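You operate a simulated robot arm through the tools that you are given. There is no shell and no other tool. Be economical: measure what you need, move in short steps, check, and stop when the job is done.

The job below is to be done with a simulated two-armed robot. You get a single attempt, and the scene is never put back.

TASK
Put one of the black stop blocks from the glue bench top on top of the grey cartridge. Put the air filter from the glue bench top on the wiring bench top. Put one of the cardboard sleeves from the top of the film bench on the blue-edged cardboard sheet. Pick up the cream film roll with one hand, pass it to the other hand and put it on the middle shelf of the strap table. Put two of the filter elements from the top of the film bench on the middle shelf of the packing bench. Put the sensor marked "61" from the top of the packing bench on the strap plate. Do these in any order. Set down upright: black stop block, air filter, filter element.

Only the result counts: the job must be done as asked and must still hold three seconds after the hand-in. Knocking over, shifting, dropping, spilling or breaking anything else fails it. Flat cloth is picked up by pressing the open fingertips on it (5 to 10 N) and closing them slowly along it; thin cloth reads only 2 to 8 mm in the jaws.

THE ROBOT
Two 7-joint arms with two-finger parallel grippers on one trunk, on a base that drives. Base frame: it is fixed to the floor where the robot stands at the start and does not move with it; the origin is under the middle of the robot, x ahead of it, y to its left, z up; the surface under the hand at the start is at about z = 900. Lengths are in mm, angles in degrees, forces in N, time in s.
The left shoulder is at the start at [20, 138, 1300], the right one opposite. With the tool pointing down near the work surface each hand reaches from about 100 to 480 mm from the robot's upright axis, wherever it stands, measured 20 degrees to its own side. Places, roughly: air filter (11x11x14 cm) [800, 300, 900]; black stop block [500, 250, 1000]; blue-edged cardboard sheet (22x13x1 cm) [-3400, -800, 1300]; cardboard sleeve [-1750, -250, 1000]; cream film roll [-2250, -250, 1000]; filter element [-2500, -750, 1000]; grey cartridge [-3500, -250, 1000]; middle shelf of the packing bench [-4100, -600, 600]; middle shelf of the strap table [-5700, -500, 600]; sensor [-3250, -750, 1000]; strap plate (30x20 cm) [-6120, -420, 900]; wiring bench top [2700, 700, 900]. Payload 1.57 kg a hand.
The tool frame of a hand sits at the grasp point between the pads (the TCP): z along the fingers, y along the line on which they close. The tips reach 30 mm beyond it. Largest opening 80 mm; finger width 17, thickness 12; the body of the gripper, 40 by 82 mm, starts 80 mm behind the TCP.
Orientation is told as [roll, pitch, yaw] about the base's x, y, z axes, in that order, counted from this pose: with the fingers straight down and closing along the base's y, the tool's x points along the base's -x, its y along +y and its z along -z.

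THE INTERFACE
- The arms move only by the tool drive_tool. It takes "left_plan", "right_plan" or both (then of equal length, played together; a hand with none holds still); each is one flat list of numbers, 7 for each row, row after row: the opening, from 0 (shut) to 1 (fully open), then the shift along the tool's x, y, z in units of 400 mm (1.0 is 400 mm), then the turn, a rotation vector about the tool's x, y, z in units of 90 degrees (1.0 is 90 degrees). In form: [hand, tx, ty, tz, rx, ry, rz, hand, tx, ty, tz, rx, ry, rz, ...]. A call has 1 to 20 rows; each row is the pose to reach, as a shift and turn from the pose commanded when the call began, along the tool's axes at that moment. A call with a number of a shift or a turn outside -1 to 1 is refused whole. A row lasts 0.2 s, in which the tool goes at most 50 mm and 8.6 degrees; a call with a longer step from one row to the next is refused whole, and so is a gripper value outside its range. A pose out of reach is approached as far as the arm can. The call stops where the force on the tool passes 40 N (or 10 N more than at its start, if that is more) or the arm is blocked; 0.2 s more then pass. The fingers move at their own pace (about 45 mm/s each) and stop on an object; they squeeze with about 29 N. The grip force told is the motor's: it shows also when the fingers shut on nothing. Time passes only in rows, and 0.2 s behind the last, so rows that repeat a pose let the fingers close. The reply holds the time, the measured pose of the TCP, the force on the tool along the base axes, the opening and the grip force, in the units named above and with some noise, with the torque about the TCP (base axes, N m) and any sound that the robot's microphone picked up.
- Cameras (640 x 400 px; columns grow to the right, rows downward): "scene" is now at [183.3, 28.4, 1230.9]; the picture's right is [0.35, -0.94, 0.00], its down [0.01, 0.00, -1.00] and it looks along [0.94, 0.35, 0.01] (base axes); focal length 214 px, centre (320, 200). "left" rides on the left gripper at [72, 7, -122] in its tool frame; the picture's right is [-0.09, 1.00, 0.00], its down [-0.84, -0.08, -0.54] and it looks along [-0.54, -0.05, 0.84] (tool axes); focal length 238 px, centre (320, 200). "right" rides on the right gripper at [72, -7, -122] in its tool frame; the picture's right is [0.09, 1.00, 0.00], its down [-0.84, 0.08, -0.54] and it looks along [-0.54, 0.05, 0.84] (tool axes); focal length 238 px, centre (320, 200). There is no depth. A picture from a camera that has moved, and an enlarged one, comes with that camera's place and axes in the base frame and with its lens. The place of the scene camera against the robot may be out by one fixed shift of up to 12 mm in any direction.
- camera(camera): a new picture of that camera. It takes no simulated time.
- slide_trunk(by): slides the trunk up (or, below 0, down) by that many mm; the arms and the scene camera ride with it, the base frame stays. It gives what a move gives, with no picture.
- base_move(legs): drives the robot by 1 to 6 legs, each [ahead, left, turn to the left] in mm, mm and degrees, along the robot's own axes; the way and the turn of a leg run together, so that a leg with both is an arc; at most 1500 mm and 180 degrees a leg. The arms and the cameras ride along, it lands a little off, and it stops where it bumps. It gives what a move gives.
- pan_tilt(pan, tilt): turns the head with the scene camera to pan (to the left, within 60 degrees either way) and tilt (down, from -29 to 69), counted from straight ahead of the robot. It gives what a move gives.
- close_up(camera, box): a new picture of the part [left, top, right, bottom] of that camera's present view, enlarged. It takes no simulated time.
- job_done(): hands the job in; it is judged then, once.

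Work in short steps. Places have to be worked out from the pictures, the camera data and where the tool is seen: move nearer, look again, correct. Check each grasp and each placing, and mend what went wrong. You have 217 turns and 228 pictures in all, those below and enlarged ones among them. Open the grippers and draw the arms clear of the work before you hand the job in, unless the task says otherwise; then end with one line.

The tools are called after "Emit:" as a command line: name --argument value ..., lists and objects as JSON in quotes. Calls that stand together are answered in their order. drive_tool: Moves the arms, as the interface text tells. Its arguments: {"type":"object","properties":{"left_plan":{"type":"array","items":{"type":"number"}},"right_plan":{"type":"array","items":{"type":"number"}}},"required":[]} The other tools are called the same way: slide_trunk (by) slides the trunk up or down; base_move (legs) drives the base; pan_tilt (pan, tilt) turns the head that bears the scene camera; camera (camera) takes a picture; close_up (camera, box) takes an enlarged picture of a part of a camera's view; job_done () hands the job in.

At the start:

```text
time_s: 0.0
left_eef_pos: [328.8, 298.3, 1169.6]
left_ee_rot: [0.0, 0.0, 0.0]
left_ft_force: [0.0, 0.7, -0.7]
left_wrist_torque: [0.02, 0.01, 0.0]
left_width: 80.0
left_grip_force: 0.0
right_eef_pos: [290.7, -2.6, 1206.1]
right_ee_rot: [-0.2, 3.4, 0.1]
right_ft_force: [0.2, 0.1, -0.4]
right_wrist_torque: [-0.01, -0.01, -0.04]
right_width: 79.9
right_grip_force: 0.0
trunk travel left (down, up): [-675.0, 565.0]
robot x, y, heading: [-1.3, -1.5, -0.2]
head pan, tilt: [20.2, -0.8]
```

scene: 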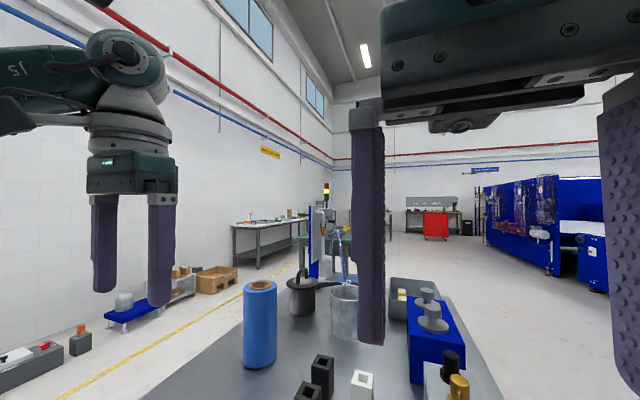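
right: 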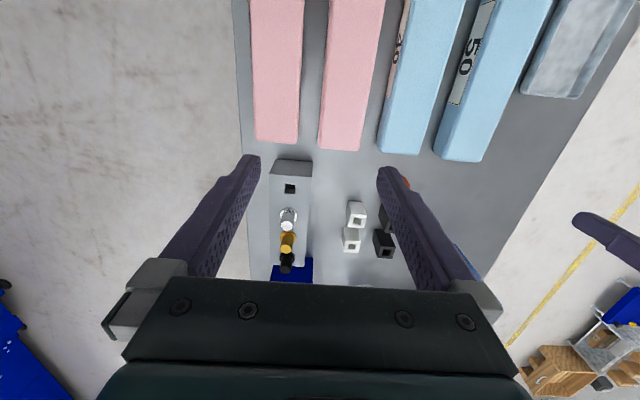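
left: 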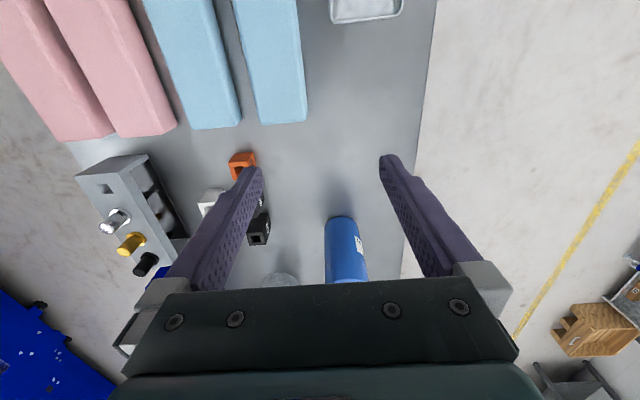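

The glue bench is right ahead of the robot. I tilt the head down to see the bench top better.

Emit:
pan_tilt --pan 15 --tilt 35

Emit:
camera --camera "scene"

```text
time_s: 1.0
left_eef_pos: [329.4, 297.7, 1168.5]
left_ee_rot: [0.0, -0.1, 0.1]
left_ft_force: [0.0, 0.0, 0.3]
left_wrist_torque: [-0.02, 0.02, 0.01]
left_width: 80.1
left_grip_force: 0.1
right_eef_pos: [290.0, -2.2, 1206.0]
right_ee_rot: [-0.2, 3.5, 0.1]
right_ft_force: [0.1, 0.5, -0.2]
right_wrist_torque: [0.01, 0.0, 0.02]
right_width: 80.0
right_grip_force: 0.1
trunk travel left (down, up): [-675.0, 565.0]
robot x, y, heading: [-2.0, 1.6, -0.1]
head pan, tilt: [15.0, 35.0]
```

```text
224 pictures are left
camera scene: at [184.2, 20.3, 1173.7], right [0.26, -0.97, 0.0], down [-0.55, -0.15, -0.82], along [0.79, 0.21, -0.57], focal length 214 px, centre (320, 200)
```

scene: 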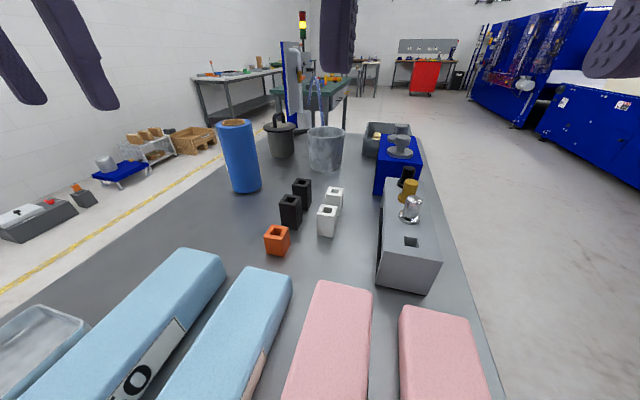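

The air filter's rough place projects to about pixel (284,131), the dark pot with a handle. I zoom in to see it and the blocks.

Emit:
close_up --camera "scene" --box '[210, 100, 370, 200]'

Emit:
close_up --camera "scene" --box '[230, 160, 390, 260]'

```text
4.00 times, centred on (290, 150) of scene
camera zoom: at [184.2, 20.3, 1173.7], right [0.26, -0.97, 0.0], down [-0.55, -0.15, -0.82], along [0.79, 0.21, -0.57], focal length 858 px, centre (440, 400)
```

zoom: 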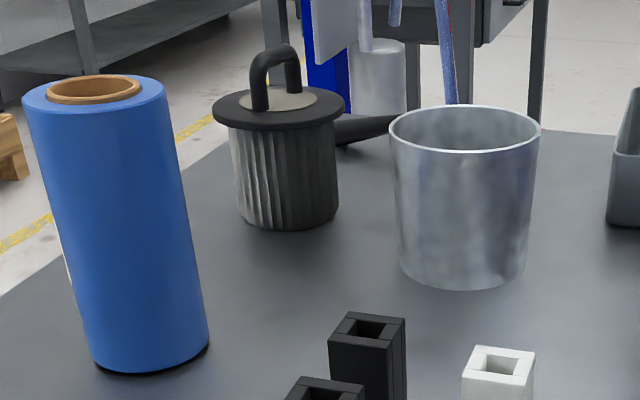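

```text
4.00 times, centred on (310, 210) of scene
camera zoom: at [184.2, 20.3, 1173.7], right [0.26, -0.97, 0.0], down [-0.55, -0.15, -0.82], along [0.79, 0.21, -0.57], focal length 858 px, centre (360, 160)
```

zoom: 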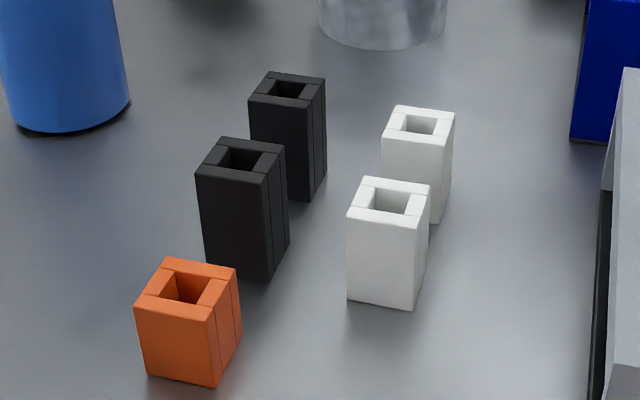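

The air filter is the pleated canister with an arched handle (~[795,315]), and the black blocks stand at ~[477,155] and [536,153]. I look down for the bench's near edge.

Emit:
pan_tilt --pan 0 --tilt 69

Emit:
camera --camera "scene"

```text
time_s: 2.0
left_eef_pos: [328.8, 298.0, 1170.2]
left_ee_rot: [0.0, -0.1, -0.1]
left_ft_force: [0.6, -0.4, -0.1]
left_wrist_torque: [0.02, -0.02, -0.02]
left_width: 80.1
left_grip_force: 0.0
right_eef_pos: [289.6, -2.7, 1205.1]
right_ee_rot: [-0.2, 3.5, 0.1]
right_ft_force: [-0.2, -0.5, 0.6]
right_wrist_torque: [0.01, -0.01, -0.01]
right_width: 80.2
right_grip_force: 0.1
trunk travel left (down, up): [-675.0, 565.0]
robot x, y, heading: [-1.6, 1.1, -0.3]
head pan, tilt: [0.0, 68.8]
```

```text
221 pictures are left
camera scene: at [155.1, -2.5, 1130.0], right [0.0, -1.0, 0.0], down [-0.93, 0.0, -0.36], along [0.36, 0.0, -0.93], focal length 214 px, centre (320, 200)
```

scene: 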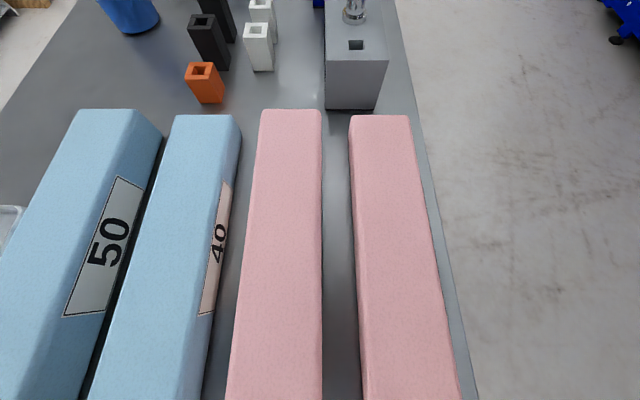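

The bench reaches right under the robot's front and its left side is free floor. I drive back, round to the left side of the bench and turn to face it.

Emit:
base_move --legs '[[-350, 0, 0], [0, 850, 0], [950, 0, 0], [0, 0, -90]]'

Emit:
pan_tilt --pan 0 --tilt 45

Emit:
camera --camera "scene"

```text
time_s: 3.3
left_eef_pos: [244.2, 295.1, 1170.0]
left_ee_rot: [0.1, -0.2, -0.5]
left_ft_force: [0.1, -0.1, -0.8]
left_wrist_torque: [0.01, 0.0, -0.01]
left_width: 80.1
left_grip_force: 0.0
right_eef_pos: [203.1, -5.6, 1205.3]
right_ee_rot: [-0.3, 3.4, -0.3]
right_ft_force: [1.1, 0.3, 0.4]
right_wrist_torque: [0.04, 0.02, 0.03]
right_width: 79.9
right_grip_force: 0.1
trunk travel left (down, up): [-675.0, 565.0]
robot x, y, heading: [-92.2, -0.5, -0.5]
head pan, tilt: [0.0, 68.8]
stopped in leg 1: the robot was blocked; the commanded pose is now the measured one
```

```text
time_s: 4.2
left_eef_pos: [244.9, 295.9, 1172.6]
left_ee_rot: [0.1, -0.2, -0.3]
left_ft_force: [0.1, 0.1, 0.7]
left_wrist_torque: [-0.03, -0.01, 0.01]
left_width: 80.1
left_grip_force: 0.0
right_eef_pos: [204.5, -4.2, 1206.3]
right_ee_rot: [-0.3, 3.3, -0.2]
right_ft_force: [0.5, -1.0, -0.1]
right_wrist_torque: [-0.01, 0.05, 0.03]
right_width: 80.0
right_grip_force: 0.1
trunk travel left (down, up): [-675.0, 565.0]
robot x, y, heading: [-92.2, -1.4, -0.5]
head pan, tilt: [0.0, 45.0]
```

```text
220 pictures are left
camera scene: at [95.3, -2.9, 1159.8], right [-0.01, -1.0, 0.0], down [-0.7, 0.01, -0.71], along [0.71, 0.0, -0.7], focal length 214 px, centre (320, 200)
```

scene: 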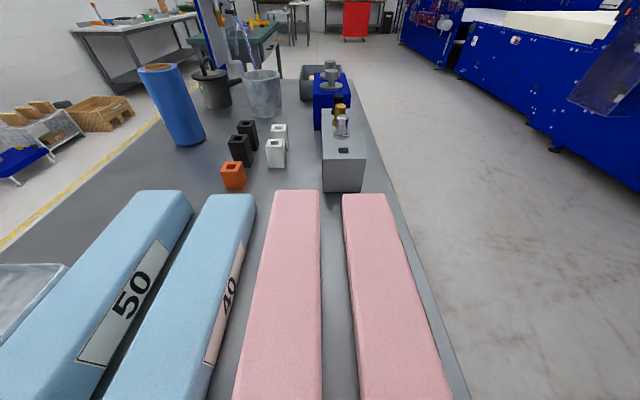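

Something behind blocked the robot at x=-92. I look left and right for the surroundings.

Emit:
pan_tilt --pan 60 --tilt 50

Emit:
camera --camera "scene"

Emit:
pan_tilt --pan -60 --tilt 50

Emit:
camera --camera "scene"

```text
time_s: 5.5
left_eef_pos: [245.1, 297.2, 1171.8]
left_ee_rot: [0.1, -0.3, -0.3]
left_ft_force: [0.6, -1.1, 0.0]
left_wrist_torque: [0.01, 0.0, 0.02]
left_width: 80.2
left_grip_force: 0.1
right_eef_pos: [202.7, -3.9, 1205.3]
right_ee_rot: [-0.2, 3.3, -0.2]
right_ft_force: [-0.4, 0.4, -0.6]
right_wrist_torque: [0.0, -0.01, 0.02]
right_width: 80.0
right_grip_force: 0.1
trunk travel left (down, up): [-675.0, 565.0]
robot x, y, heading: [-91.4, -0.3, -0.6]
head pan, tilt: [60.0, 50.0]
```

```text
219 pictures are left
camera scene: at [53.1, 64.3, 1152.9], right [0.86, -0.51, 0.0], down [-0.38, -0.66, -0.65], along [0.33, 0.56, -0.76], focal length 214 px, centre (320, 200)
```

scene: 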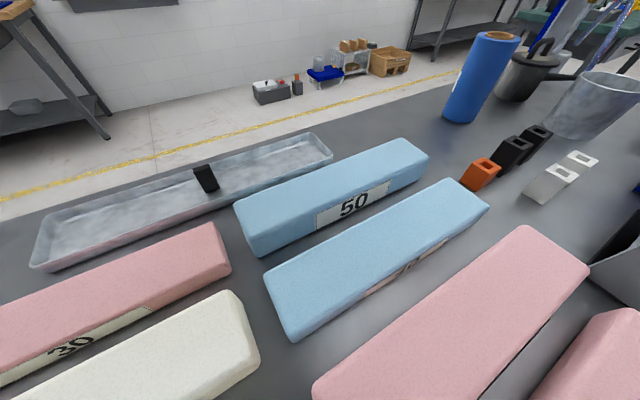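

```text
time_s: 7.5
left_eef_pos: [245.0, 296.2, 1171.9]
left_ee_rot: [0.1, -0.3, -0.2]
left_ft_force: [-0.3, 0.2, -0.1]
left_wrist_torque: [0.0, -0.01, 0.0]
left_width: 79.9
left_grip_force: 0.0
right_eef_pos: [204.3, -4.0, 1206.1]
right_ee_rot: [-0.1, 3.2, -0.2]
right_ft_force: [0.0, -0.9, -0.8]
right_wrist_torque: [0.02, 0.02, 0.0]
right_width: 79.9
right_grip_force: 0.0
trunk travel left (down, up): [-675.0, 565.0]
robot x, y, heading: [-88.4, -0.7, -0.6]
head pan, tilt: [-60.0, 50.0]
```

```text
218 pictures are left
camera scene: at [52.3, -69.0, 1152.7], right [-0.87, -0.5, -0.01], down [-0.38, 0.67, -0.64], along [0.32, -0.56, -0.77], focal length 214 px, centre (320, 200)
```

scene: 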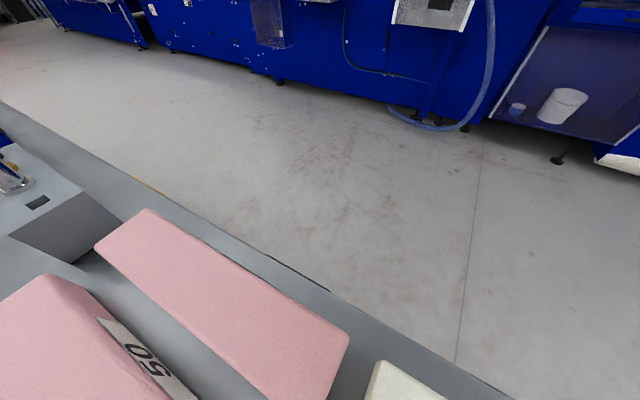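

The bench seems to run beneath and beyond the robot on both sides, so I need to see how the robot stands. I yaw the left hand round so its wrist camera looks back at the robot.

Emit:
drive_tool --left_plan '[1, 0, 0, 0, 0, 0, 0.09, 1, 0, 0, 0, 0, 0, 0.18, 1, 0, 0, 0, 0, 0, 0.27, 1, 0, 0, 0, 0, 0, 0.36, 1, 0, 0, 0, 0, 0, 0.45, 1, 0, 0, 0, 0, 0, 0.54, 1, 0, 0, 0, 0, 0, 0.63, 1, 0, 0, 0, 0, 0, 0.72, 1, 0, 0, 0, 0, 0, 0.81, 1, 0, 0, 0, 0, 0, 0.9, 1, 0, 0, 0, 0, 0, 0.99]'

Emit:
camera --camera "left"

```text
time_s: 9.4
left_eef_pos: [145.0, 214.9, 1138.7]
left_ee_rot: [-8.8, 11.5, -66.3]
left_ft_force: [-0.1, 0.2, 0.5]
left_wrist_torque: [-0.02, -0.02, 0.01]
left_width: 79.9
left_grip_force: 0.1
left hand out of reach, approached as far as the arm can: row 4, 5, 6, 7, 8, 9
right_eef_pos: [203.8, -4.5, 1206.0]
right_ee_rot: [-0.3, 3.2, -0.2]
right_ft_force: [-0.5, -0.3, 0.8]
right_wrist_torque: [-0.03, 0.02, 0.01]
right_width: 79.8
right_grip_force: 0.0
trunk travel left (down, up): [-675.0, 565.0]
robot x, y, heading: [-87.3, -0.1, -0.5]
head pan, tilt: [-60.0, 50.0]
stopped in row 9 (left hand): the arm was blocked; the commanded pose is now the measured one
```

```text
217 pictures are left
camera left: at [149.1, 268.0, 1271.2], right [0.93, 0.34, -0.17], down [0.38, -0.85, 0.37], along [-0.02, -0.41, -0.91], focal length 238 px, centre (320, 200)
```

left: 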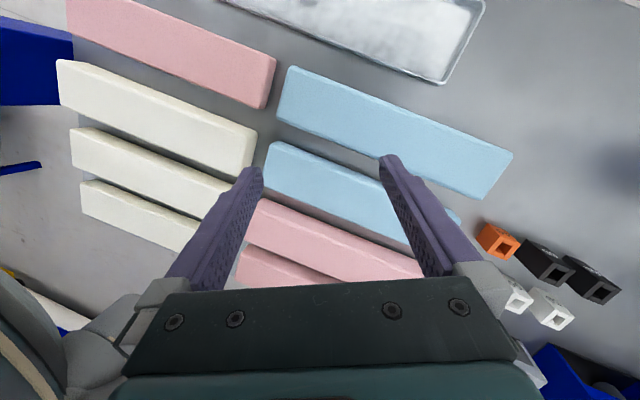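

The bench reaches to about x=-350 under the torso, so the base seems to stand under or behind it. I probe sideways with a modest leg to see what is free.

Emit:
base_move --legs '[[0, 200, 0]]'

Emit:
camera --camera "left"

```text
time_s: 10.9
left_eef_pos: [141.3, 411.2, 1139.1]
left_ee_rot: [-9.1, 11.5, -66.3]
left_ft_force: [0.5, 0.5, 0.2]
left_wrist_torque: [-0.03, -0.01, -0.04]
left_width: 80.1
left_grip_force: 0.1
right_eef_pos: [200.9, 192.9, 1203.0]
right_ee_rot: [-0.2, 3.5, -0.2]
right_ft_force: [0.3, 0.2, -1.1]
right_wrist_torque: [-0.02, -0.05, 0.01]
right_width: 80.1
right_grip_force: 0.1
trunk travel left (down, up): [-675.0, 565.0]
robot x, y, heading: [-88.1, 196.5, -0.2]
head pan, tilt: [-60.0, 50.0]
```

```text
216 pictures are left
camera left: at [146.2, 465.8, 1270.4], right [0.92, 0.34, -0.17], down [0.38, -0.85, 0.37], along [-0.02, -0.41, -0.91], focal length 238 px, centre (320, 200)
```

left: 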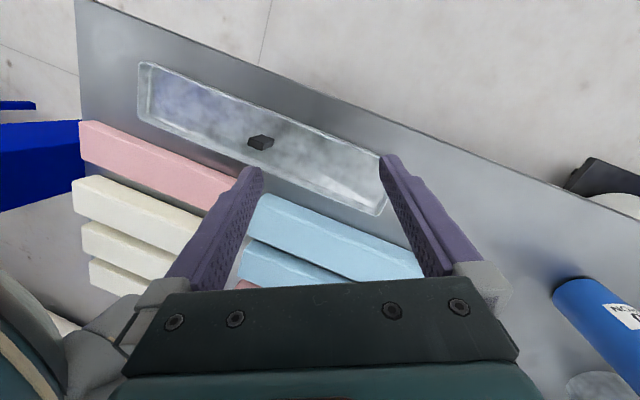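

Sideways motion is free. I go on round the bench's left side and turn to face it.

Emit:
base_move --legs '[[0, 750, 0], [700, 0, 0], [0, 0, -90]]'

Emit:
pan_tilt --pan 0 --tilt 45

Emit:
camera --camera "scene"

```text
time_s: 22.2
left_eef_pos: [826.6, 715.3, 1139.9]
left_ee_rot: [-9.1, 11.4, -155.4]
left_ft_force: [1.2, -0.3, 0.2]
left_wrist_torque: [-0.01, -0.04, -0.04]
left_width: 79.9
left_grip_force: 0.1
right_eef_pos: [607.9, 652.8, 1204.9]
right_ee_rot: [-0.2, 3.5, -89.4]
right_ft_force: [0.2, -0.2, 0.2]
right_wrist_torque: [-0.02, -0.04, 0.01]
right_width: 79.9
right_grip_force: 0.0
trunk travel left (down, up): [-675.0, 565.0]
robot x, y, heading: [606.8, 945.5, -89.7]
head pan, tilt: [-60.0, 50.0]
```

```text
time_s: 23.5
left_eef_pos: [825.9, 715.7, 1138.3]
left_ee_rot: [-9.1, 11.5, -155.4]
left_ft_force: [-0.4, -0.3, 0.0]
left_wrist_torque: [0.01, 0.01, -0.01]
left_width: 79.8
left_grip_force: 0.0
right_eef_pos: [607.5, 652.3, 1203.7]
right_ee_rot: [-0.3, 3.6, -89.4]
right_ft_force: [-0.3, -1.1, 1.2]
right_wrist_torque: [0.0, 0.01, -0.02]
right_width: 80.2
right_grip_force: 0.2
trunk travel left (down, up): [-675.0, 565.0]
robot x, y, heading: [608.0, 943.5, -89.3]
head pan, tilt: [0.0, 45.0]
```

```text
215 pictures are left
camera scene: at [609.1, 758.7, 1158.8], right [-1.0, -0.01, 0.0], down [-0.01, 0.71, -0.71], along [0.01, -0.71, -0.71], focal length 214 px, centre (320, 200)
```

scene: 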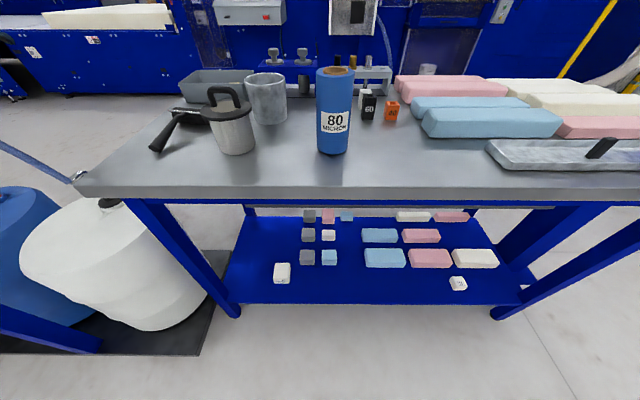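

Good view. I zoom on the filter's handle and on the black blocks.

Emit:
close_up --camera "scene" --box '[144, 70, 272, 160]'

Emit:
close_up --camera "scene" --box '[300, 50, 428, 140]'

```text
4.44 times, centred on (208, 115) of scene
camera zoom: at [609.1, 758.7, 1158.8], right [-1.0, -0.01, 0.0], down [-0.01, 0.71, -0.71], along [0.01, -0.71, -0.71], focal length 953 px, centre (818, 578)
```

zoom: 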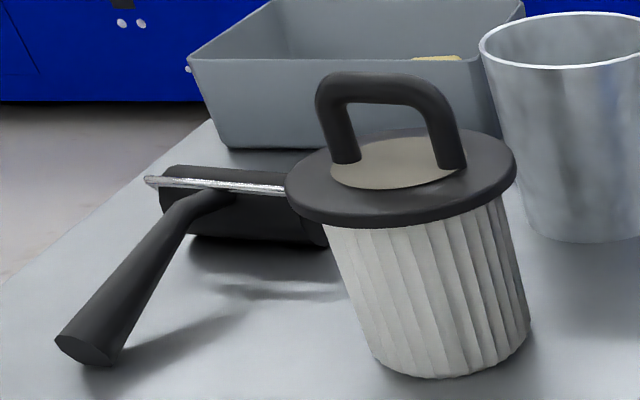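

```text
4.44 times, centred on (364, 95) of scene
camera zoom: at [609.1, 758.7, 1158.8], right [-1.0, -0.01, 0.0], down [-0.01, 0.71, -0.71], along [0.01, -0.71, -0.71], focal length 953 px, centre (124, 667)
```

zoom: 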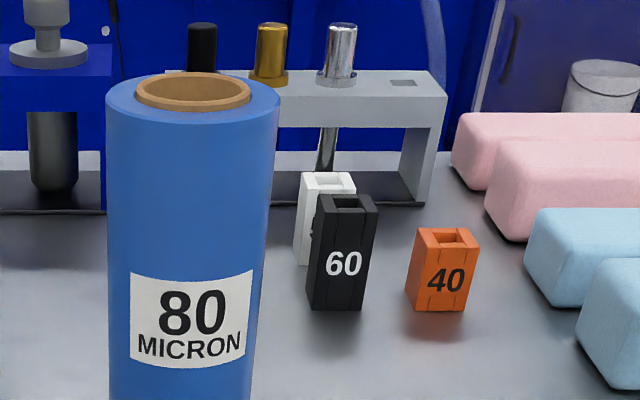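

The handle bar runs roughly along base x, so the fingers should close along y, i.e. about 90° yaw relative to the robot. I test in free air whether the right hand can do that yaw.

Emit:
drive_tool --right_plan '[1, -0.05, -0.1, 0, 0, 0, 0, 1, -0.1, -0.2, 0, 0, 0, 0.09, 1, -0.1, -0.3, 0, 0, 0, 0.18, 1, -0.1, -0.3, 0, 0, 0, 0.27, 1, -0.1, -0.3, 0, 0, 0, 0.36, 1, -0.1, -0.3, 0, 0, 0, 0.45, 1, -0.1, -0.3, 0, 0, 0, 0.54, 1, -0.1, -0.3, 0, 0, 0, 0.63, 1, -0.1, -0.3, 0, 0, 0, 0.72, 1, -0.1, -0.3, 0, 0, 0, 0.81, 1, -0.1, -0.3, 0, 0, 0, 0.9, 1, -0.1, -0.3, 0, 0, 0, 0.99]'

```text
time_s: 26.1
left_eef_pos: [825.9, 715.7, 1138.6]
left_ee_rot: [-8.9, 11.5, -155.5]
left_ft_force: [0.1, -0.4, 0.6]
left_wrist_torque: [0.02, -0.02, 0.03]
left_width: 79.9
left_grip_force: 0.1
right_eef_pos: [491.1, 617.7, 1188.4]
right_ee_rot: [-6.0, -1.2, -177.7]
right_ft_force: [0.0, 0.1, 0.5]
right_wrist_torque: [-0.04, 0.0, 0.0]
right_width: 80.1
right_grip_force: 0.0
trunk travel left (down, up): [-675.0, 565.0]
robot x, y, heading: [609.4, 944.6, -89.4]
head pan, tilt: [0.0, 45.0]
```

The right hand reaches it with the camera inward, so the left hand should by mirror. The left will take the filter, so I turn it back (first half) with a small shift.

Emit:
drive_tool --left_plan '[1, 0, 0, 0, 0, 0, -0.09, 1, 0, 0, 0, 0, 0, -0.18, 1, 0, 0, 0, 0, 0, -0.27, 1, -0.05, 0.02, 0, 0, 0, -0.36, 1, -0.1, 0.04, 0, 0, 0, -0.45, 1, -0.15, 0.06, 0, 0, 0, -0.54, 1, -0.2, 0.08, 0, 0, 0, -0.63, 1, -0.22, 0.09, 0, 0, 0, -0.72, 1, -0.22, 0.09, 0, 0, 0, -0.81, 1, -0.22, 0.09, 0, 0, 0, -0.9]'

```text
time_s: 28.3
left_eef_pos: [763.8, 646.2, 1116.5]
left_ee_rot: [10.1, 10.5, -72.5]
left_ft_force: [-0.3, -0.1, 0.5]
left_wrist_torque: [0.0, -0.01, 0.0]
left_width: 80.3
left_grip_force: 0.0
right_eef_pos: [488.8, 617.5, 1189.4]
right_ee_rot: [-6.0, -1.0, -178.0]
right_ft_force: [-0.1, -0.3, 0.6]
right_wrist_torque: [0.05, 0.04, 0.03]
right_width: 79.9
right_grip_force: 0.1
trunk travel left (down, up): [-675.0, 565.0]
robot x, y, heading: [611.0, 943.5, -89.4]
head pan, tilt: [0.0, 45.0]
```

I finish turning the left hand to straight down with yaw 0, raising it a little, and level the right hand too.

Emit:
drive_tool --left_plan '[1, 0, 0, -0.02, 0.019, -0.003, -0.09, 1, 0, 0, -0.04, 0.038, -0.006, -0.18, 1, 0, 0, -0.06, 0.057, -0.01, -0.27, 1, 0, 0, -0.08, 0.075, -0.013, -0.36, 1, 0, 0, -0.1, 0.094, -0.017, -0.45, 1, 0, 0, -0.12, 0.113, -0.02, -0.54, 1, 0, 0, -0.12, 0.132, -0.023, -0.63, 1, 0, 0, -0.12, 0.151, -0.027, -0.72, 1, 0, 0, -0.12, 0.17, -0.03, -0.81]'

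Emit:
base_move --legs '[[0, 55, 0], [250, 0, 0]]'

Emit:
camera --camera "scene"

```text
time_s: 30.3
left_eef_pos: [757.2, 636.6, 1162.5]
left_ee_rot: [0.2, 0.0, -0.2]
left_ft_force: [0.0, -0.3, 0.0]
left_wrist_torque: [0.02, 0.01, 0.01]
left_width: 79.9
left_grip_force: 0.1
right_eef_pos: [488.2, 616.5, 1188.8]
right_ee_rot: [-6.1, -0.9, -178.3]
right_ft_force: [-0.3, 0.1, -0.5]
right_wrist_torque: [-0.04, 0.0, -0.04]
right_width: 80.0
right_grip_force: 0.0
trunk travel left (down, up): [-675.0, 565.0]
robot x, y, heading: [608.4, 944.1, -89.5]
head pan, tilt: [0.0, 45.0]
```

```text
time_s: 32.7
left_eef_pos: [812.8, 386.2, 1162.1]
left_ee_rot: [0.2, 0.1, -0.4]
left_ft_force: [-0.3, -0.3, -0.2]
left_wrist_torque: [-0.01, -0.01, -0.02]
left_width: 80.0
left_grip_force: 0.0
right_eef_pos: [543.1, 366.3, 1188.1]
right_ee_rot: [-6.0, -0.8, -178.5]
right_ft_force: [-0.3, -0.2, 0.0]
right_wrist_torque: [0.01, 0.02, -0.01]
right_width: 80.0
right_grip_force: 0.1
trunk travel left (down, up): [-675.0, 565.0]
robot x, y, heading: [665.1, 689.4, -89.5]
head pan, tilt: [0.0, 45.0]
```

```text
212 pictures are left
camera scene: at [664.3, 508.1, 1158.8], right [-1.0, -0.01, 0.0], down [0.0, 0.71, -0.71], along [0.0, -0.71, -0.71], focal length 214 px, centre (320, 200)
```

scene: 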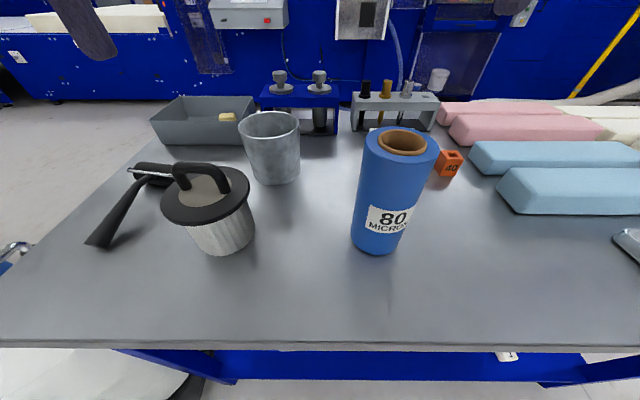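

The bench approach works and nothing was touched. I take the left wrist view to locate the filter handle.

Emit:
camera --camera "left"

Emit:
camera --camera "right"

```text
211 pictures are left
camera left: at [741.1, 393.5, 1284.4], right [0.1, 1.0, 0.0], down [0.84, -0.08, 0.54], along [0.54, -0.05, -0.84], focal length 238 px, centre (320, 200)
```

left: 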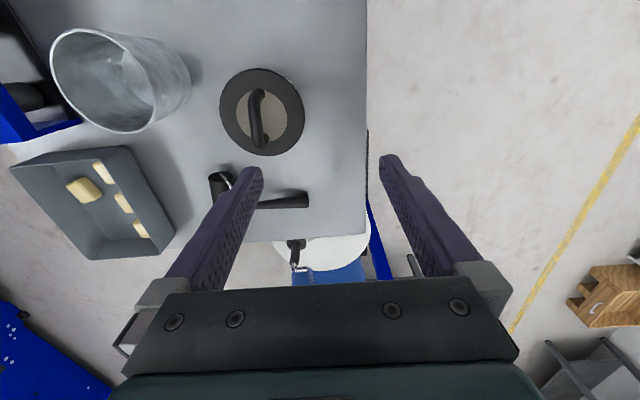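

```text
210 pictures are left
camera right: at [616.0, 361.6, 1309.0], right [0.12, -0.99, -0.11], down [-0.82, -0.16, 0.54], along [-0.55, 0.02, -0.83], focal length 238 px, centre (320, 200)
```

right: 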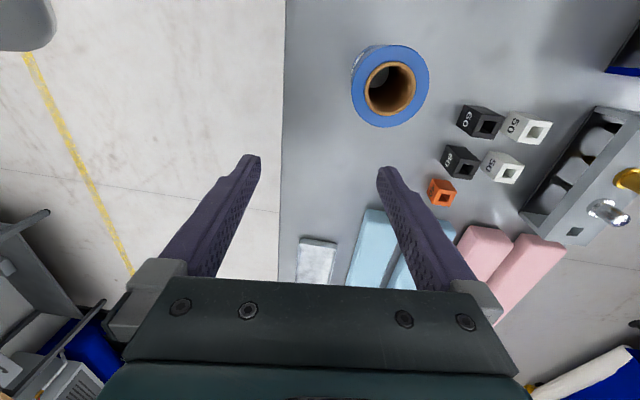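

The handle centre works out at about [798,321], bar nearly along x (+9°). I move over it, tips still above the handle, and check.

Emit:
drive_tool --left_plan '[1, 0.02, -0.08, 0, 0, 0, -0.08, 1, 0.0375, -0.165, 0, 0, 0, -0.08, 1, 0.0375, -0.165, 0.1, 0, 0, -0.08, 1, 0.0375, -0.165, 0.21, 0, 0, -0.08, 1, 0.0375, -0.165, 0.21, 0, 0, -0.08]'

Emit:
camera --camera "left"

Emit:
camera --camera "scene"

```text
time_s: 33.9
left_eef_pos: [796.7, 322.7, 1076.3]
left_ee_rot: [0.1, 0.1, 6.7]
left_ft_force: [0.5, 0.6, 0.3]
left_wrist_torque: [0.01, 0.03, 0.0]
left_width: 80.0
left_grip_force: 0.2
right_eef_pos: [542.4, 365.7, 1188.5]
right_ee_rot: [-6.1, -1.0, -178.5]
right_ft_force: [0.6, 0.3, -0.3]
right_wrist_torque: [-0.01, -0.01, 0.02]
right_width: 80.1
right_grip_force: 0.0
trunk travel left (down, up): [-675.0, 565.0]
robot x, y, heading: [662.0, 692.6, -89.7]
head pan, tilt: [0.0, 45.0]
```

```text
209 pictures are left
camera left: at [725.2, 320.2, 1199.1], right [-0.03, 1.0, 0.0], down [0.84, 0.02, 0.54], along [0.54, 0.02, -0.84], focal length 238 px, centre (320, 200)
```

left: 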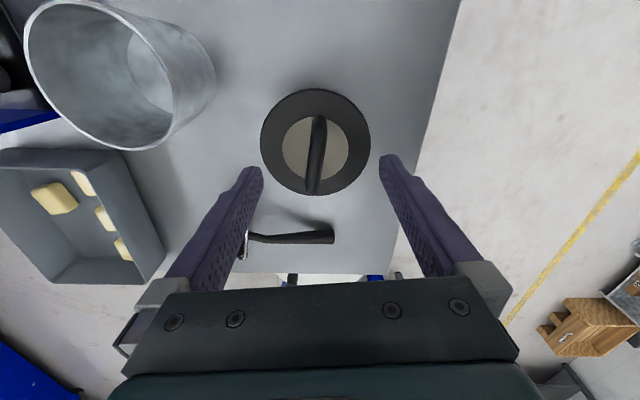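

```text
208 pictures are left
camera scene: at [664.3, 508.1, 1158.8], right [-1.0, -0.01, 0.0], down [0.0, 0.71, -0.71], along [0.0, -0.71, -0.71], focal length 214 px, centre (320, 200)
```

scene: 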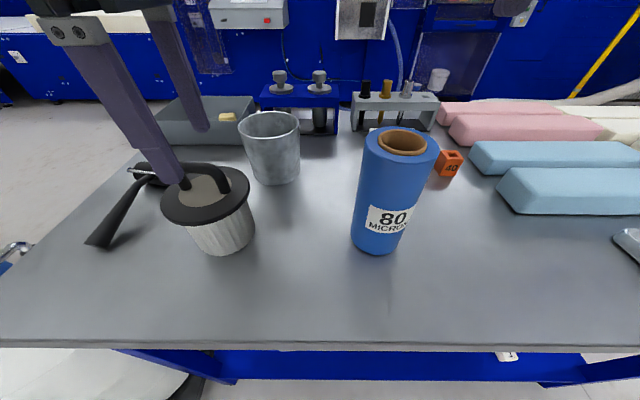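

The handle is centred between the fingers. I descend about 42 mm and close.

Emit:
drive_tool --left_plan '[1, 0, 0, 0.05, 0, 0, 0, 1, 0.01, 0, 0.105, 0, 0, 0, 0.3, 0.01, 0, 0.105, 0, 0, 0, 0, 0.01, 0, 0.105, 0, 0, 0, 0, 0.01, 0, 0.105, 0, 0, 0, 0, 0.01, 0, 0.105, 0, 0, 0, 0, 0.01, 0, 0.105, 0, 0, 0]'

Emit:
close_up --camera "scene" --box '[120, 90, 280, 260]'

```text
time_s: 35.5
left_eef_pos: [793.0, 320.0, 1035.5]
left_ee_rot: [0.0, 0.1, 6.7]
left_ft_force: [0.3, -0.4, 0.4]
left_wrist_torque: [-0.01, 0.09, 0.03]
left_width: 12.5
left_grip_force: 21.8
right_eef_pos: [542.6, 366.5, 1187.0]
right_ee_rot: [-6.0, -0.9, -178.5]
right_ft_force: [0.5, 0.1, -0.6]
right_wrist_torque: [0.01, 0.04, -0.03]
right_width: 79.9
right_grip_force: 0.1
trunk travel left (down, up): [-675.0, 565.0]
robot x, y, heading: [662.6, 696.0, -89.8]
head pan, tilt: [0.0, 45.0]
```

```text
2.35 times, centred on (200, 175) of scene
camera zoom: at [664.4, 508.1, 1158.8], right [-1.0, -0.01, 0.0], down [0.0, 0.71, -0.71], along [0.0, -0.71, -0.71], focal length 505 px, centre (602, 259)
```

zoom: 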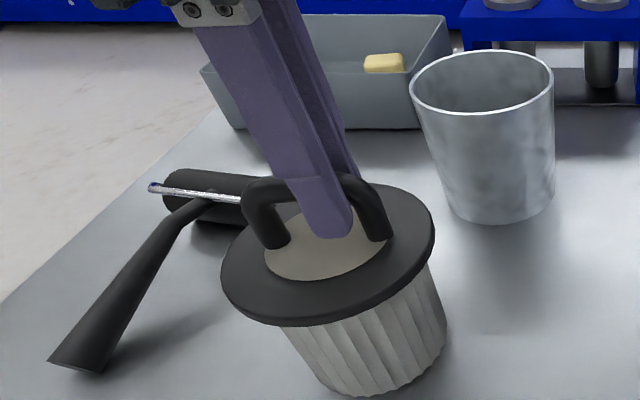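

Handle gripped (12.5 mm, arch well held). I lift the filter 70 mm straight up and zoom the right camera onto the blocks.

Emit:
drive_tool --left_plan '[0, 0, 0, -0.04, 0, 0, 0, 0, 0, 0, -0.09, 0, 0, 0, 0, 0, 0, -0.135, 0, 0, 0, 0, 0, 0, -0.175, 0, 0, 0]'

Emit:
close_up --camera "right" --box '[416, 90, 560, 210]'

Emit:
camera --camera "scene"

```text
time_s: 36.5
left_eef_pos: [791.5, 320.2, 1106.4]
left_ee_rot: [0.2, 0.0, 6.8]
left_ft_force: [-0.2, 0.3, -3.4]
left_wrist_torque: [-0.04, 0.05, 0.01]
left_width: 12.2
left_grip_force: 29.0
right_eef_pos: [542.0, 366.9, 1187.5]
right_ee_rot: [-6.1, -0.9, -178.5]
right_ft_force: [0.2, 0.3, 0.0]
right_wrist_torque: [0.01, 0.0, 0.01]
right_width: 80.0
right_grip_force: 0.1
trunk travel left (down, up): [-675.0, 565.0]
robot x, y, heading: [663.7, 691.6, -89.7]
head pan, tilt: [0.0, 45.0]
```

```text
3.33 times, centred on (488, 150) of right
camera zoom: at [616.0, 361.6, 1308.4], right [0.12, -0.99, -0.11], down [-0.82, -0.16, 0.54], along [-0.55, 0.02, -0.83], focal length 794 px, centre (-240, 367)
```

zoom: 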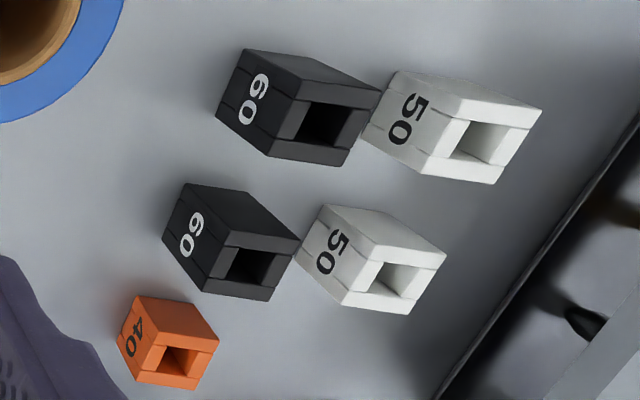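

```text
205 pictures are left
camera scene: at [664.3, 508.2, 1158.7], right [-1.0, -0.01, 0.0], down [0.0, 0.71, -0.71], along [0.0, -0.71, -0.71], focal length 214 px, centre (320, 200)
```

scene: 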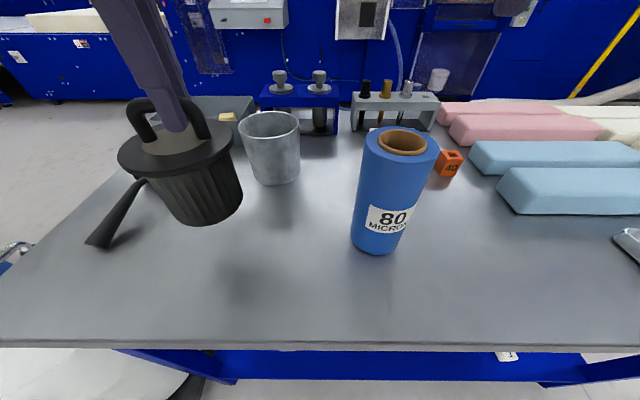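

Filter is held and lifted. Block "60" top centre is ~[546,156], edges aligned with base axes, so I turn the right hand to close along x and move above it.

Emit:
drive_tool --right_plan '[0.6, 0, 0.0475, -0.005, -0.005, -0.005, -0.089, 0.6, 0, 0.095, -0.01, -0.01, -0.009, -0.178, 0.6, 0, 0.1425, -0.015, -0.015, -0.014, -0.268, 0.6, 0, 0.19, -0.02, -0.02, -0.019, -0.357, 0.6, 0, 0.2375, -0.025, -0.024, -0.023, -0.446, 0.6, 0, 0.285, -0.03, -0.029, -0.028, -0.536, 0.6, 0, 0.3325, -0.035, -0.034, -0.032, -0.625, 0.6, 0, 0.38, -0.04, -0.039, -0.037, -0.714, 0.6, 0, 0.4275, -0.045, -0.044, -0.042, -0.804, 0.6, 0, 0.475, -0.05, -0.048, -0.046, -0.893, 0.6, 0, 0.5225, -0.055, -0.053, -0.051, -0.982, 0.6, 0, 0.5225, -0.055, -0.053, -0.051, -0.982]'

Emit:
camera --camera "right"

```text
time_s: 39.3
left_eef_pos: [793.5, 320.9, 1106.5]
left_ee_rot: [0.1, 0.1, 6.9]
left_ft_force: [-0.7, -0.7, -1.8]
left_wrist_torque: [0.0, 0.02, -0.03]
left_width: 12.1
left_grip_force: 29.0
right_eef_pos: [516.8, 233.3, 1139.6]
right_ee_rot: [-0.9, 5.5, -90.3]
right_ft_force: [-0.2, 0.2, -0.5]
right_wrist_torque: [0.01, 0.03, -0.03]
right_width: 48.0
right_grip_force: 0.2
right hand out of reach, approached as far as the arm can: row 8, 9, 10, 11, 12
trunk travel left (down, up): [-675.0, 565.0]
robot x, y, heading: [664.6, 694.3, -89.4]
head pan, tilt: [0.0, 45.0]
stopped in row 12 (right hand): the arm was blocked; the commanded pose is now the measured one
```

```text
204 pictures are left
camera right: at [512.0, 293.0, 1267.4], right [1.0, 0.09, -0.01], down [0.08, -0.88, 0.46], along [0.03, -0.46, -0.89], focal length 238 px, centre (320, 200)
```

right: 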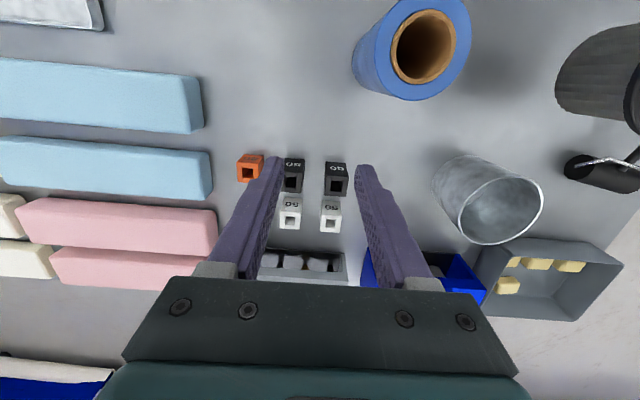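

The block was out of reach. I draw the held filter back and up toward the robot, then move the base 100 mm nearer.

Emit:
drive_tool --left_plan '[0, 0, 0.08, -0.03, 0, 0, 0, 0, -0.01, 0.16, -0.06, 0, 0, 0, 0, -0.02, 0.24, -0.09, 0, 0, 0, 0, -0.03, 0.3, -0.1, 0, 0, 0]'

Emit:
base_move --legs '[[105, 0, 0]]'

```text
time_s: 40.3
left_eef_pos: [791.8, 442.2, 1143.3]
left_ee_rot: [0.8, -0.4, 7.0]
left_ft_force: [-0.2, 0.0, -1.5]
left_wrist_torque: [-0.01, 0.02, -0.02]
left_width: 12.1
left_grip_force: 29.1
right_eef_pos: [516.4, 233.5, 1139.1]
right_ee_rot: [-1.0, 5.4, -90.2]
right_ft_force: [0.1, 0.2, -0.7]
right_wrist_torque: [0.0, -0.02, -0.03]
right_width: 48.0
right_grip_force: 0.0
trunk travel left (down, up): [-675.0, 565.0]
robot x, y, heading: [664.7, 690.1, -89.4]
head pan, tilt: [0.0, 45.0]
```

```text
time_s: 41.4
left_eef_pos: [791.5, 335.5, 1141.7]
left_ee_rot: [0.6, -0.4, 6.7]
left_ft_force: [-0.3, 0.3, -2.6]
left_wrist_torque: [-0.02, 0.03, 0.0]
left_width: 11.9
left_grip_force: 28.6
right_eef_pos: [514.9, 127.8, 1139.8]
right_ee_rot: [-0.9, 5.4, -90.4]
right_ft_force: [0.5, 0.6, 0.0]
right_wrist_torque: [-0.01, 0.0, 0.06]
right_width: 48.2
right_grip_force: 0.1
trunk travel left (down, up): [-675.0, 565.0]
robot x, y, heading: [666.7, 586.3, -89.6]
head pan, tilt: [0.0, 45.0]
```

I align the right hand over the block at [546,157], level it and descend to z≈1010 for a check.

Emit:
drive_tool --right_plan '[0.6, 0.041, 0.0775, 0.0, -0.005, -0.03, 0, 0.6, 0.041, 0.0775, 0.1, -0.01, -0.061, -0.003, 0.6, 0.041, 0.0775, 0.2, -0.01, -0.061, -0.003, 0.6, 0.041, 0.0775, 0.3, -0.01, -0.061, -0.003, 0.6, 0.041, 0.0775, 0.33, -0.01, -0.061, -0.003]'

Emit:
camera --camera "right"

Emit:
camera --camera "scene"

```text
time_s: 42.6
left_eef_pos: [791.8, 335.8, 1141.4]
left_ee_rot: [0.7, -0.4, 6.7]
left_ft_force: [0.3, 0.1, -2.5]
left_wrist_torque: [-0.04, 0.05, -0.01]
left_width: 12.3
left_grip_force: 29.1
right_eef_pos: [545.1, 156.8, 1009.3]
right_ee_rot: [0.0, -0.3, -90.1]
right_ft_force: [1.2, 0.2, -0.4]
right_wrist_torque: [-0.02, -0.02, -0.01]
right_width: 47.9
right_grip_force: 0.0
trunk travel left (down, up): [-675.0, 565.0]
robot x, y, heading: [665.9, 585.6, -89.7]
head pan, tilt: [0.0, 45.0]
```

```text
203 pictures are left
camera right: at [537.4, 228.3, 1131.3], right [1.0, 0.09, 0.0], down [0.08, -0.84, 0.54], along [0.05, -0.54, -0.84], focal length 238 px, centre (320, 200)
```

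right: 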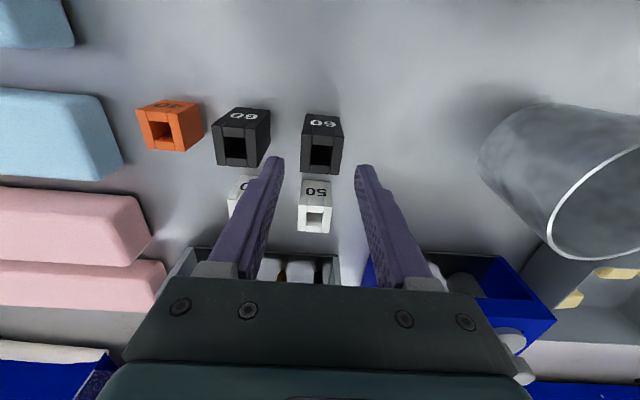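

```text
202 pictures are left
camera scene: at [664.5, 402.1, 1158.8], right [-1.0, 0.0, 0.0], down [0.0, 0.71, -0.71], along [0.0, -0.71, -0.71], focal length 214 px, centre (320, 200)
```

scene: 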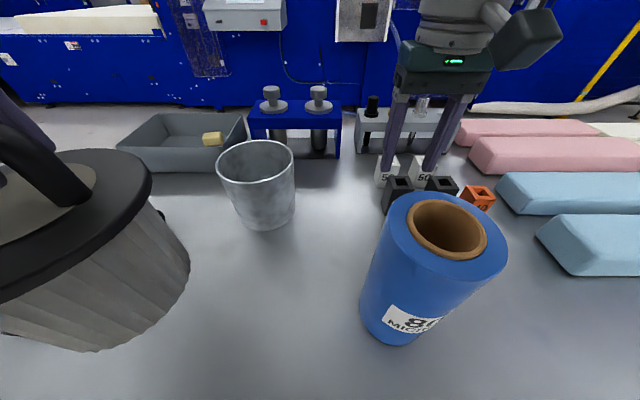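

The block is centred between the fingers. I descend to z≈946 with 44 mm opening and close.

Emit:
drive_tool --right_plan '[0.55, -0.002, 0, 0.05, 0, 0, 0, 0.55, -0.002, 0, 0.1, 0, 0, 0, 0.55, -0.002, 0, 0.158, 0, 0, 0, 0.55, -0.002, 0, 0.158, 0, 0, 0, 0, -0.002, 0, 0.158, 0, 0, 0, 0, -0.002, 0, 0.158, 0, 0, 0, 0, -0.002, 0, 0.158, 0, 0, 0]'

Emit:
camera --camera "right"

```text
time_s: 44.2
left_eef_pos: [792.1, 336.3, 1141.7]
left_ee_rot: [0.7, -0.4, 6.6]
left_ft_force: [0.5, 0.3, -2.3]
left_wrist_torque: [-0.03, 0.02, 0.0]
left_width: 12.0
left_grip_force: 29.1
right_eef_pos: [545.7, 156.0, 947.1]
right_ee_rot: [-0.1, -0.1, -90.1]
right_ft_force: [0.4, 0.4, 0.1]
right_wrist_torque: [-0.01, 0.0, 0.03]
right_width: 31.2
right_grip_force: 29.2
trunk travel left (down, up): [-675.0, 565.0]
robot x, y, heading: [664.6, 587.8, -90.0]
head pan, tilt: [0.0, 45.0]
```

```text
201 pictures are left
camera right: at [538.0, 228.1, 1069.3], right [1.0, 0.09, 0.0], down [0.08, -0.84, 0.54], along [0.05, -0.54, -0.84], focal length 238 px, centre (320, 200)
```

right: 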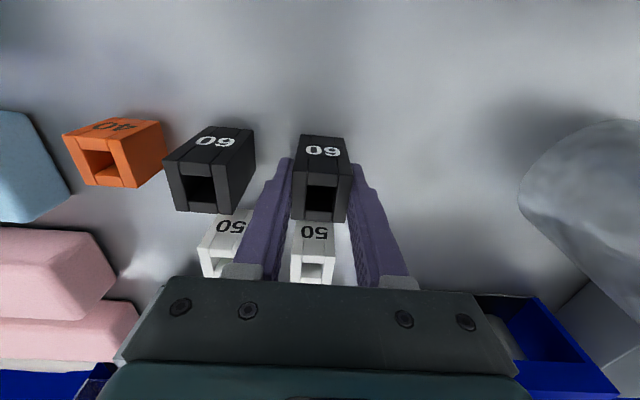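

Block gripped (31 mm). I lift it well above the roll, then back the base away from the bench.

Emit:
drive_tool --right_plan '[0, 0, 0, -0.08, 0, 0, 0, 0, 0, 0, -0.18, 0, 0, 0, 0, 0, 0, -0.28, 0, 0, 0, 0, 0, 0, -0.38, 0, 0, 0, 0, 0.05, 0, -0.48, 0, 0, 0, 0, 0.1, 0, -0.55, 0, 0, 0]'

Emit:
base_move --legs '[[-420, 0, 0]]'

Emit:
pan_tilt --pan 60 --tilt 20

Emit:
camera --camera "scene"

```text
time_s: 45.6
left_eef_pos: [792.6, 336.3, 1141.7]
left_ee_rot: [0.6, -0.3, 6.6]
left_ft_force: [-0.5, 0.1, -1.4]
left_wrist_torque: [-0.02, 0.02, -0.01]
left_width: 12.2
left_grip_force: 28.8
right_eef_pos: [543.2, 197.9, 1165.5]
right_ee_rot: [0.0, -0.1, -90.0]
right_ft_force: [0.7, 0.0, 0.2]
right_wrist_torque: [-0.03, -0.01, -0.02]
right_width: 31.4
right_grip_force: 28.7
trunk travel left (down, up): [-675.0, 565.0]
robot x, y, heading: [661.4, 583.5, -90.0]
head pan, tilt: [0.0, 45.0]
```

```text
time_s: 48.2
left_eef_pos: [791.0, 747.8, 1142.6]
left_ee_rot: [0.7, -0.4, 6.8]
left_ft_force: [0.4, -0.2, -1.5]
left_wrist_torque: [0.0, 0.03, 0.02]
left_width: 12.0
left_grip_force: 28.9
right_eef_pos: [541.5, 608.3, 1165.2]
right_ee_rot: [-0.1, -0.1, -90.1]
right_ft_force: [0.2, 0.6, -0.3]
right_wrist_torque: [-0.02, -0.01, 0.02]
right_width: 30.9
right_grip_force: 29.2
trunk travel left (down, up): [-675.0, 565.0]
robot x, y, heading: [665.4, 995.5, -89.6]
head pan, tilt: [0.0, 45.0]
```

```text
time_s: 49.5
left_eef_pos: [789.9, 746.7, 1143.0]
left_ee_rot: [0.7, -0.5, 6.7]
left_ft_force: [-0.4, -0.1, -2.5]
left_wrist_torque: [-0.01, 0.01, 0.0]
left_width: 12.2
left_grip_force: 28.5
right_eef_pos: [542.1, 608.3, 1165.5]
right_ee_rot: [-0.1, -0.1, -90.0]
right_ft_force: [0.4, 0.6, -0.8]
right_wrist_torque: [0.02, -0.03, 0.01]
right_width: 30.9
right_grip_force: 29.0
trunk travel left (down, up): [-675.0, 565.0]
robot x, y, heading: [664.1, 995.2, -89.6]
head pan, tilt: [60.0, 20.0]
```

```text
200 pictures are left
camera scene: at [743.1, 848.5, 1197.4], right [-0.5, -0.87, 0.0], down [-0.3, 0.17, -0.94], along [0.82, -0.47, -0.34], focal length 214 px, centre (320, 200)
```

scene: 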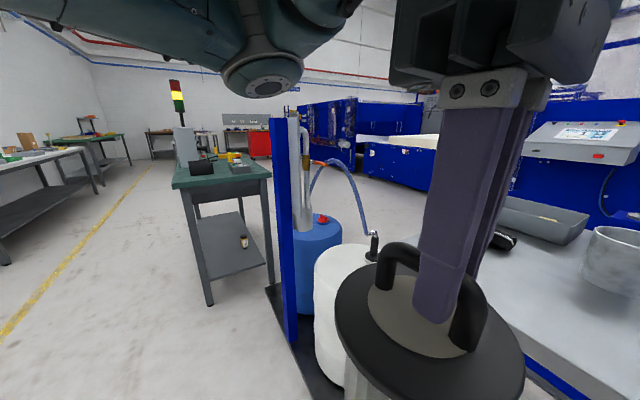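

The green-topped wiring bench is ahead at about x≥2000, y 480–980. I back to y≈1340 and slide along +x past the drum pallet, then look.

Emit:
base_move --legs '[[-350, 0, 0], [0, 1450, 0]]'

Emit:
pan_tilt --pan 25 --tilt 30

Emit:
camera --camera "scene"

```text
time_s: 58.5
left_eef_pos: [2228.0, 1098.6, 1141.7]
left_ee_rot: [0.7, -0.4, 6.1]
left_ft_force: [-0.6, -0.4, -2.3]
left_wrist_torque: [-0.04, 0.03, 0.01]
left_width: 12.0
left_grip_force: 29.3
right_eef_pos: [1979.4, 965.0, 1165.7]
right_ee_rot: [-0.1, -0.1, -90.7]
right_ft_force: [-0.6, 0.2, -1.3]
right_wrist_torque: [-0.01, 0.04, 0.04]
right_width: 31.1
right_grip_force: 29.2
trunk travel left (down, up): [-675.0, 565.0]
robot x, y, heading: [2104.2, 1348.9, -90.4]
head pan, tilt: [60.0, 20.0]
```

```text
time_s: 59.5
left_eef_pos: [2229.1, 1099.9, 1141.3]
left_ee_rot: [0.6, -0.3, 6.1]
left_ft_force: [-0.1, -0.3, -1.0]
left_wrist_torque: [-0.02, 0.04, -0.01]
left_width: 12.1
left_grip_force: 29.3
right_eef_pos: [1979.7, 962.8, 1165.6]
right_ee_rot: [0.0, 0.0, -90.6]
right_ft_force: [0.2, -0.7, -0.9]
right_wrist_torque: [-0.03, 0.03, 0.0]
right_width: 31.1
right_grip_force: 29.6
trunk travel left (down, up): [-675.0, 565.0]
robot x, y, heading: [2107.3, 1351.4, -90.2]
head pan, tilt: [25.0, 30.0]
```

```text
199 pictures are left
camera scene: at [2140.8, 1166.4, 1181.4], right [-0.91, -0.42, 0.0], down [-0.21, 0.45, -0.87], along [0.36, -0.79, -0.5], focal length 214 px, centre (320, 200)
```

scene: 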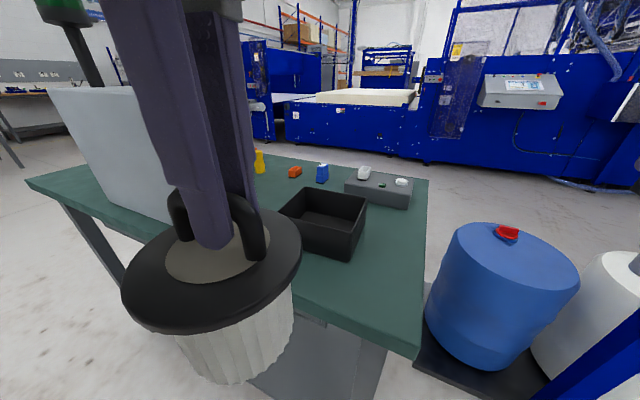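

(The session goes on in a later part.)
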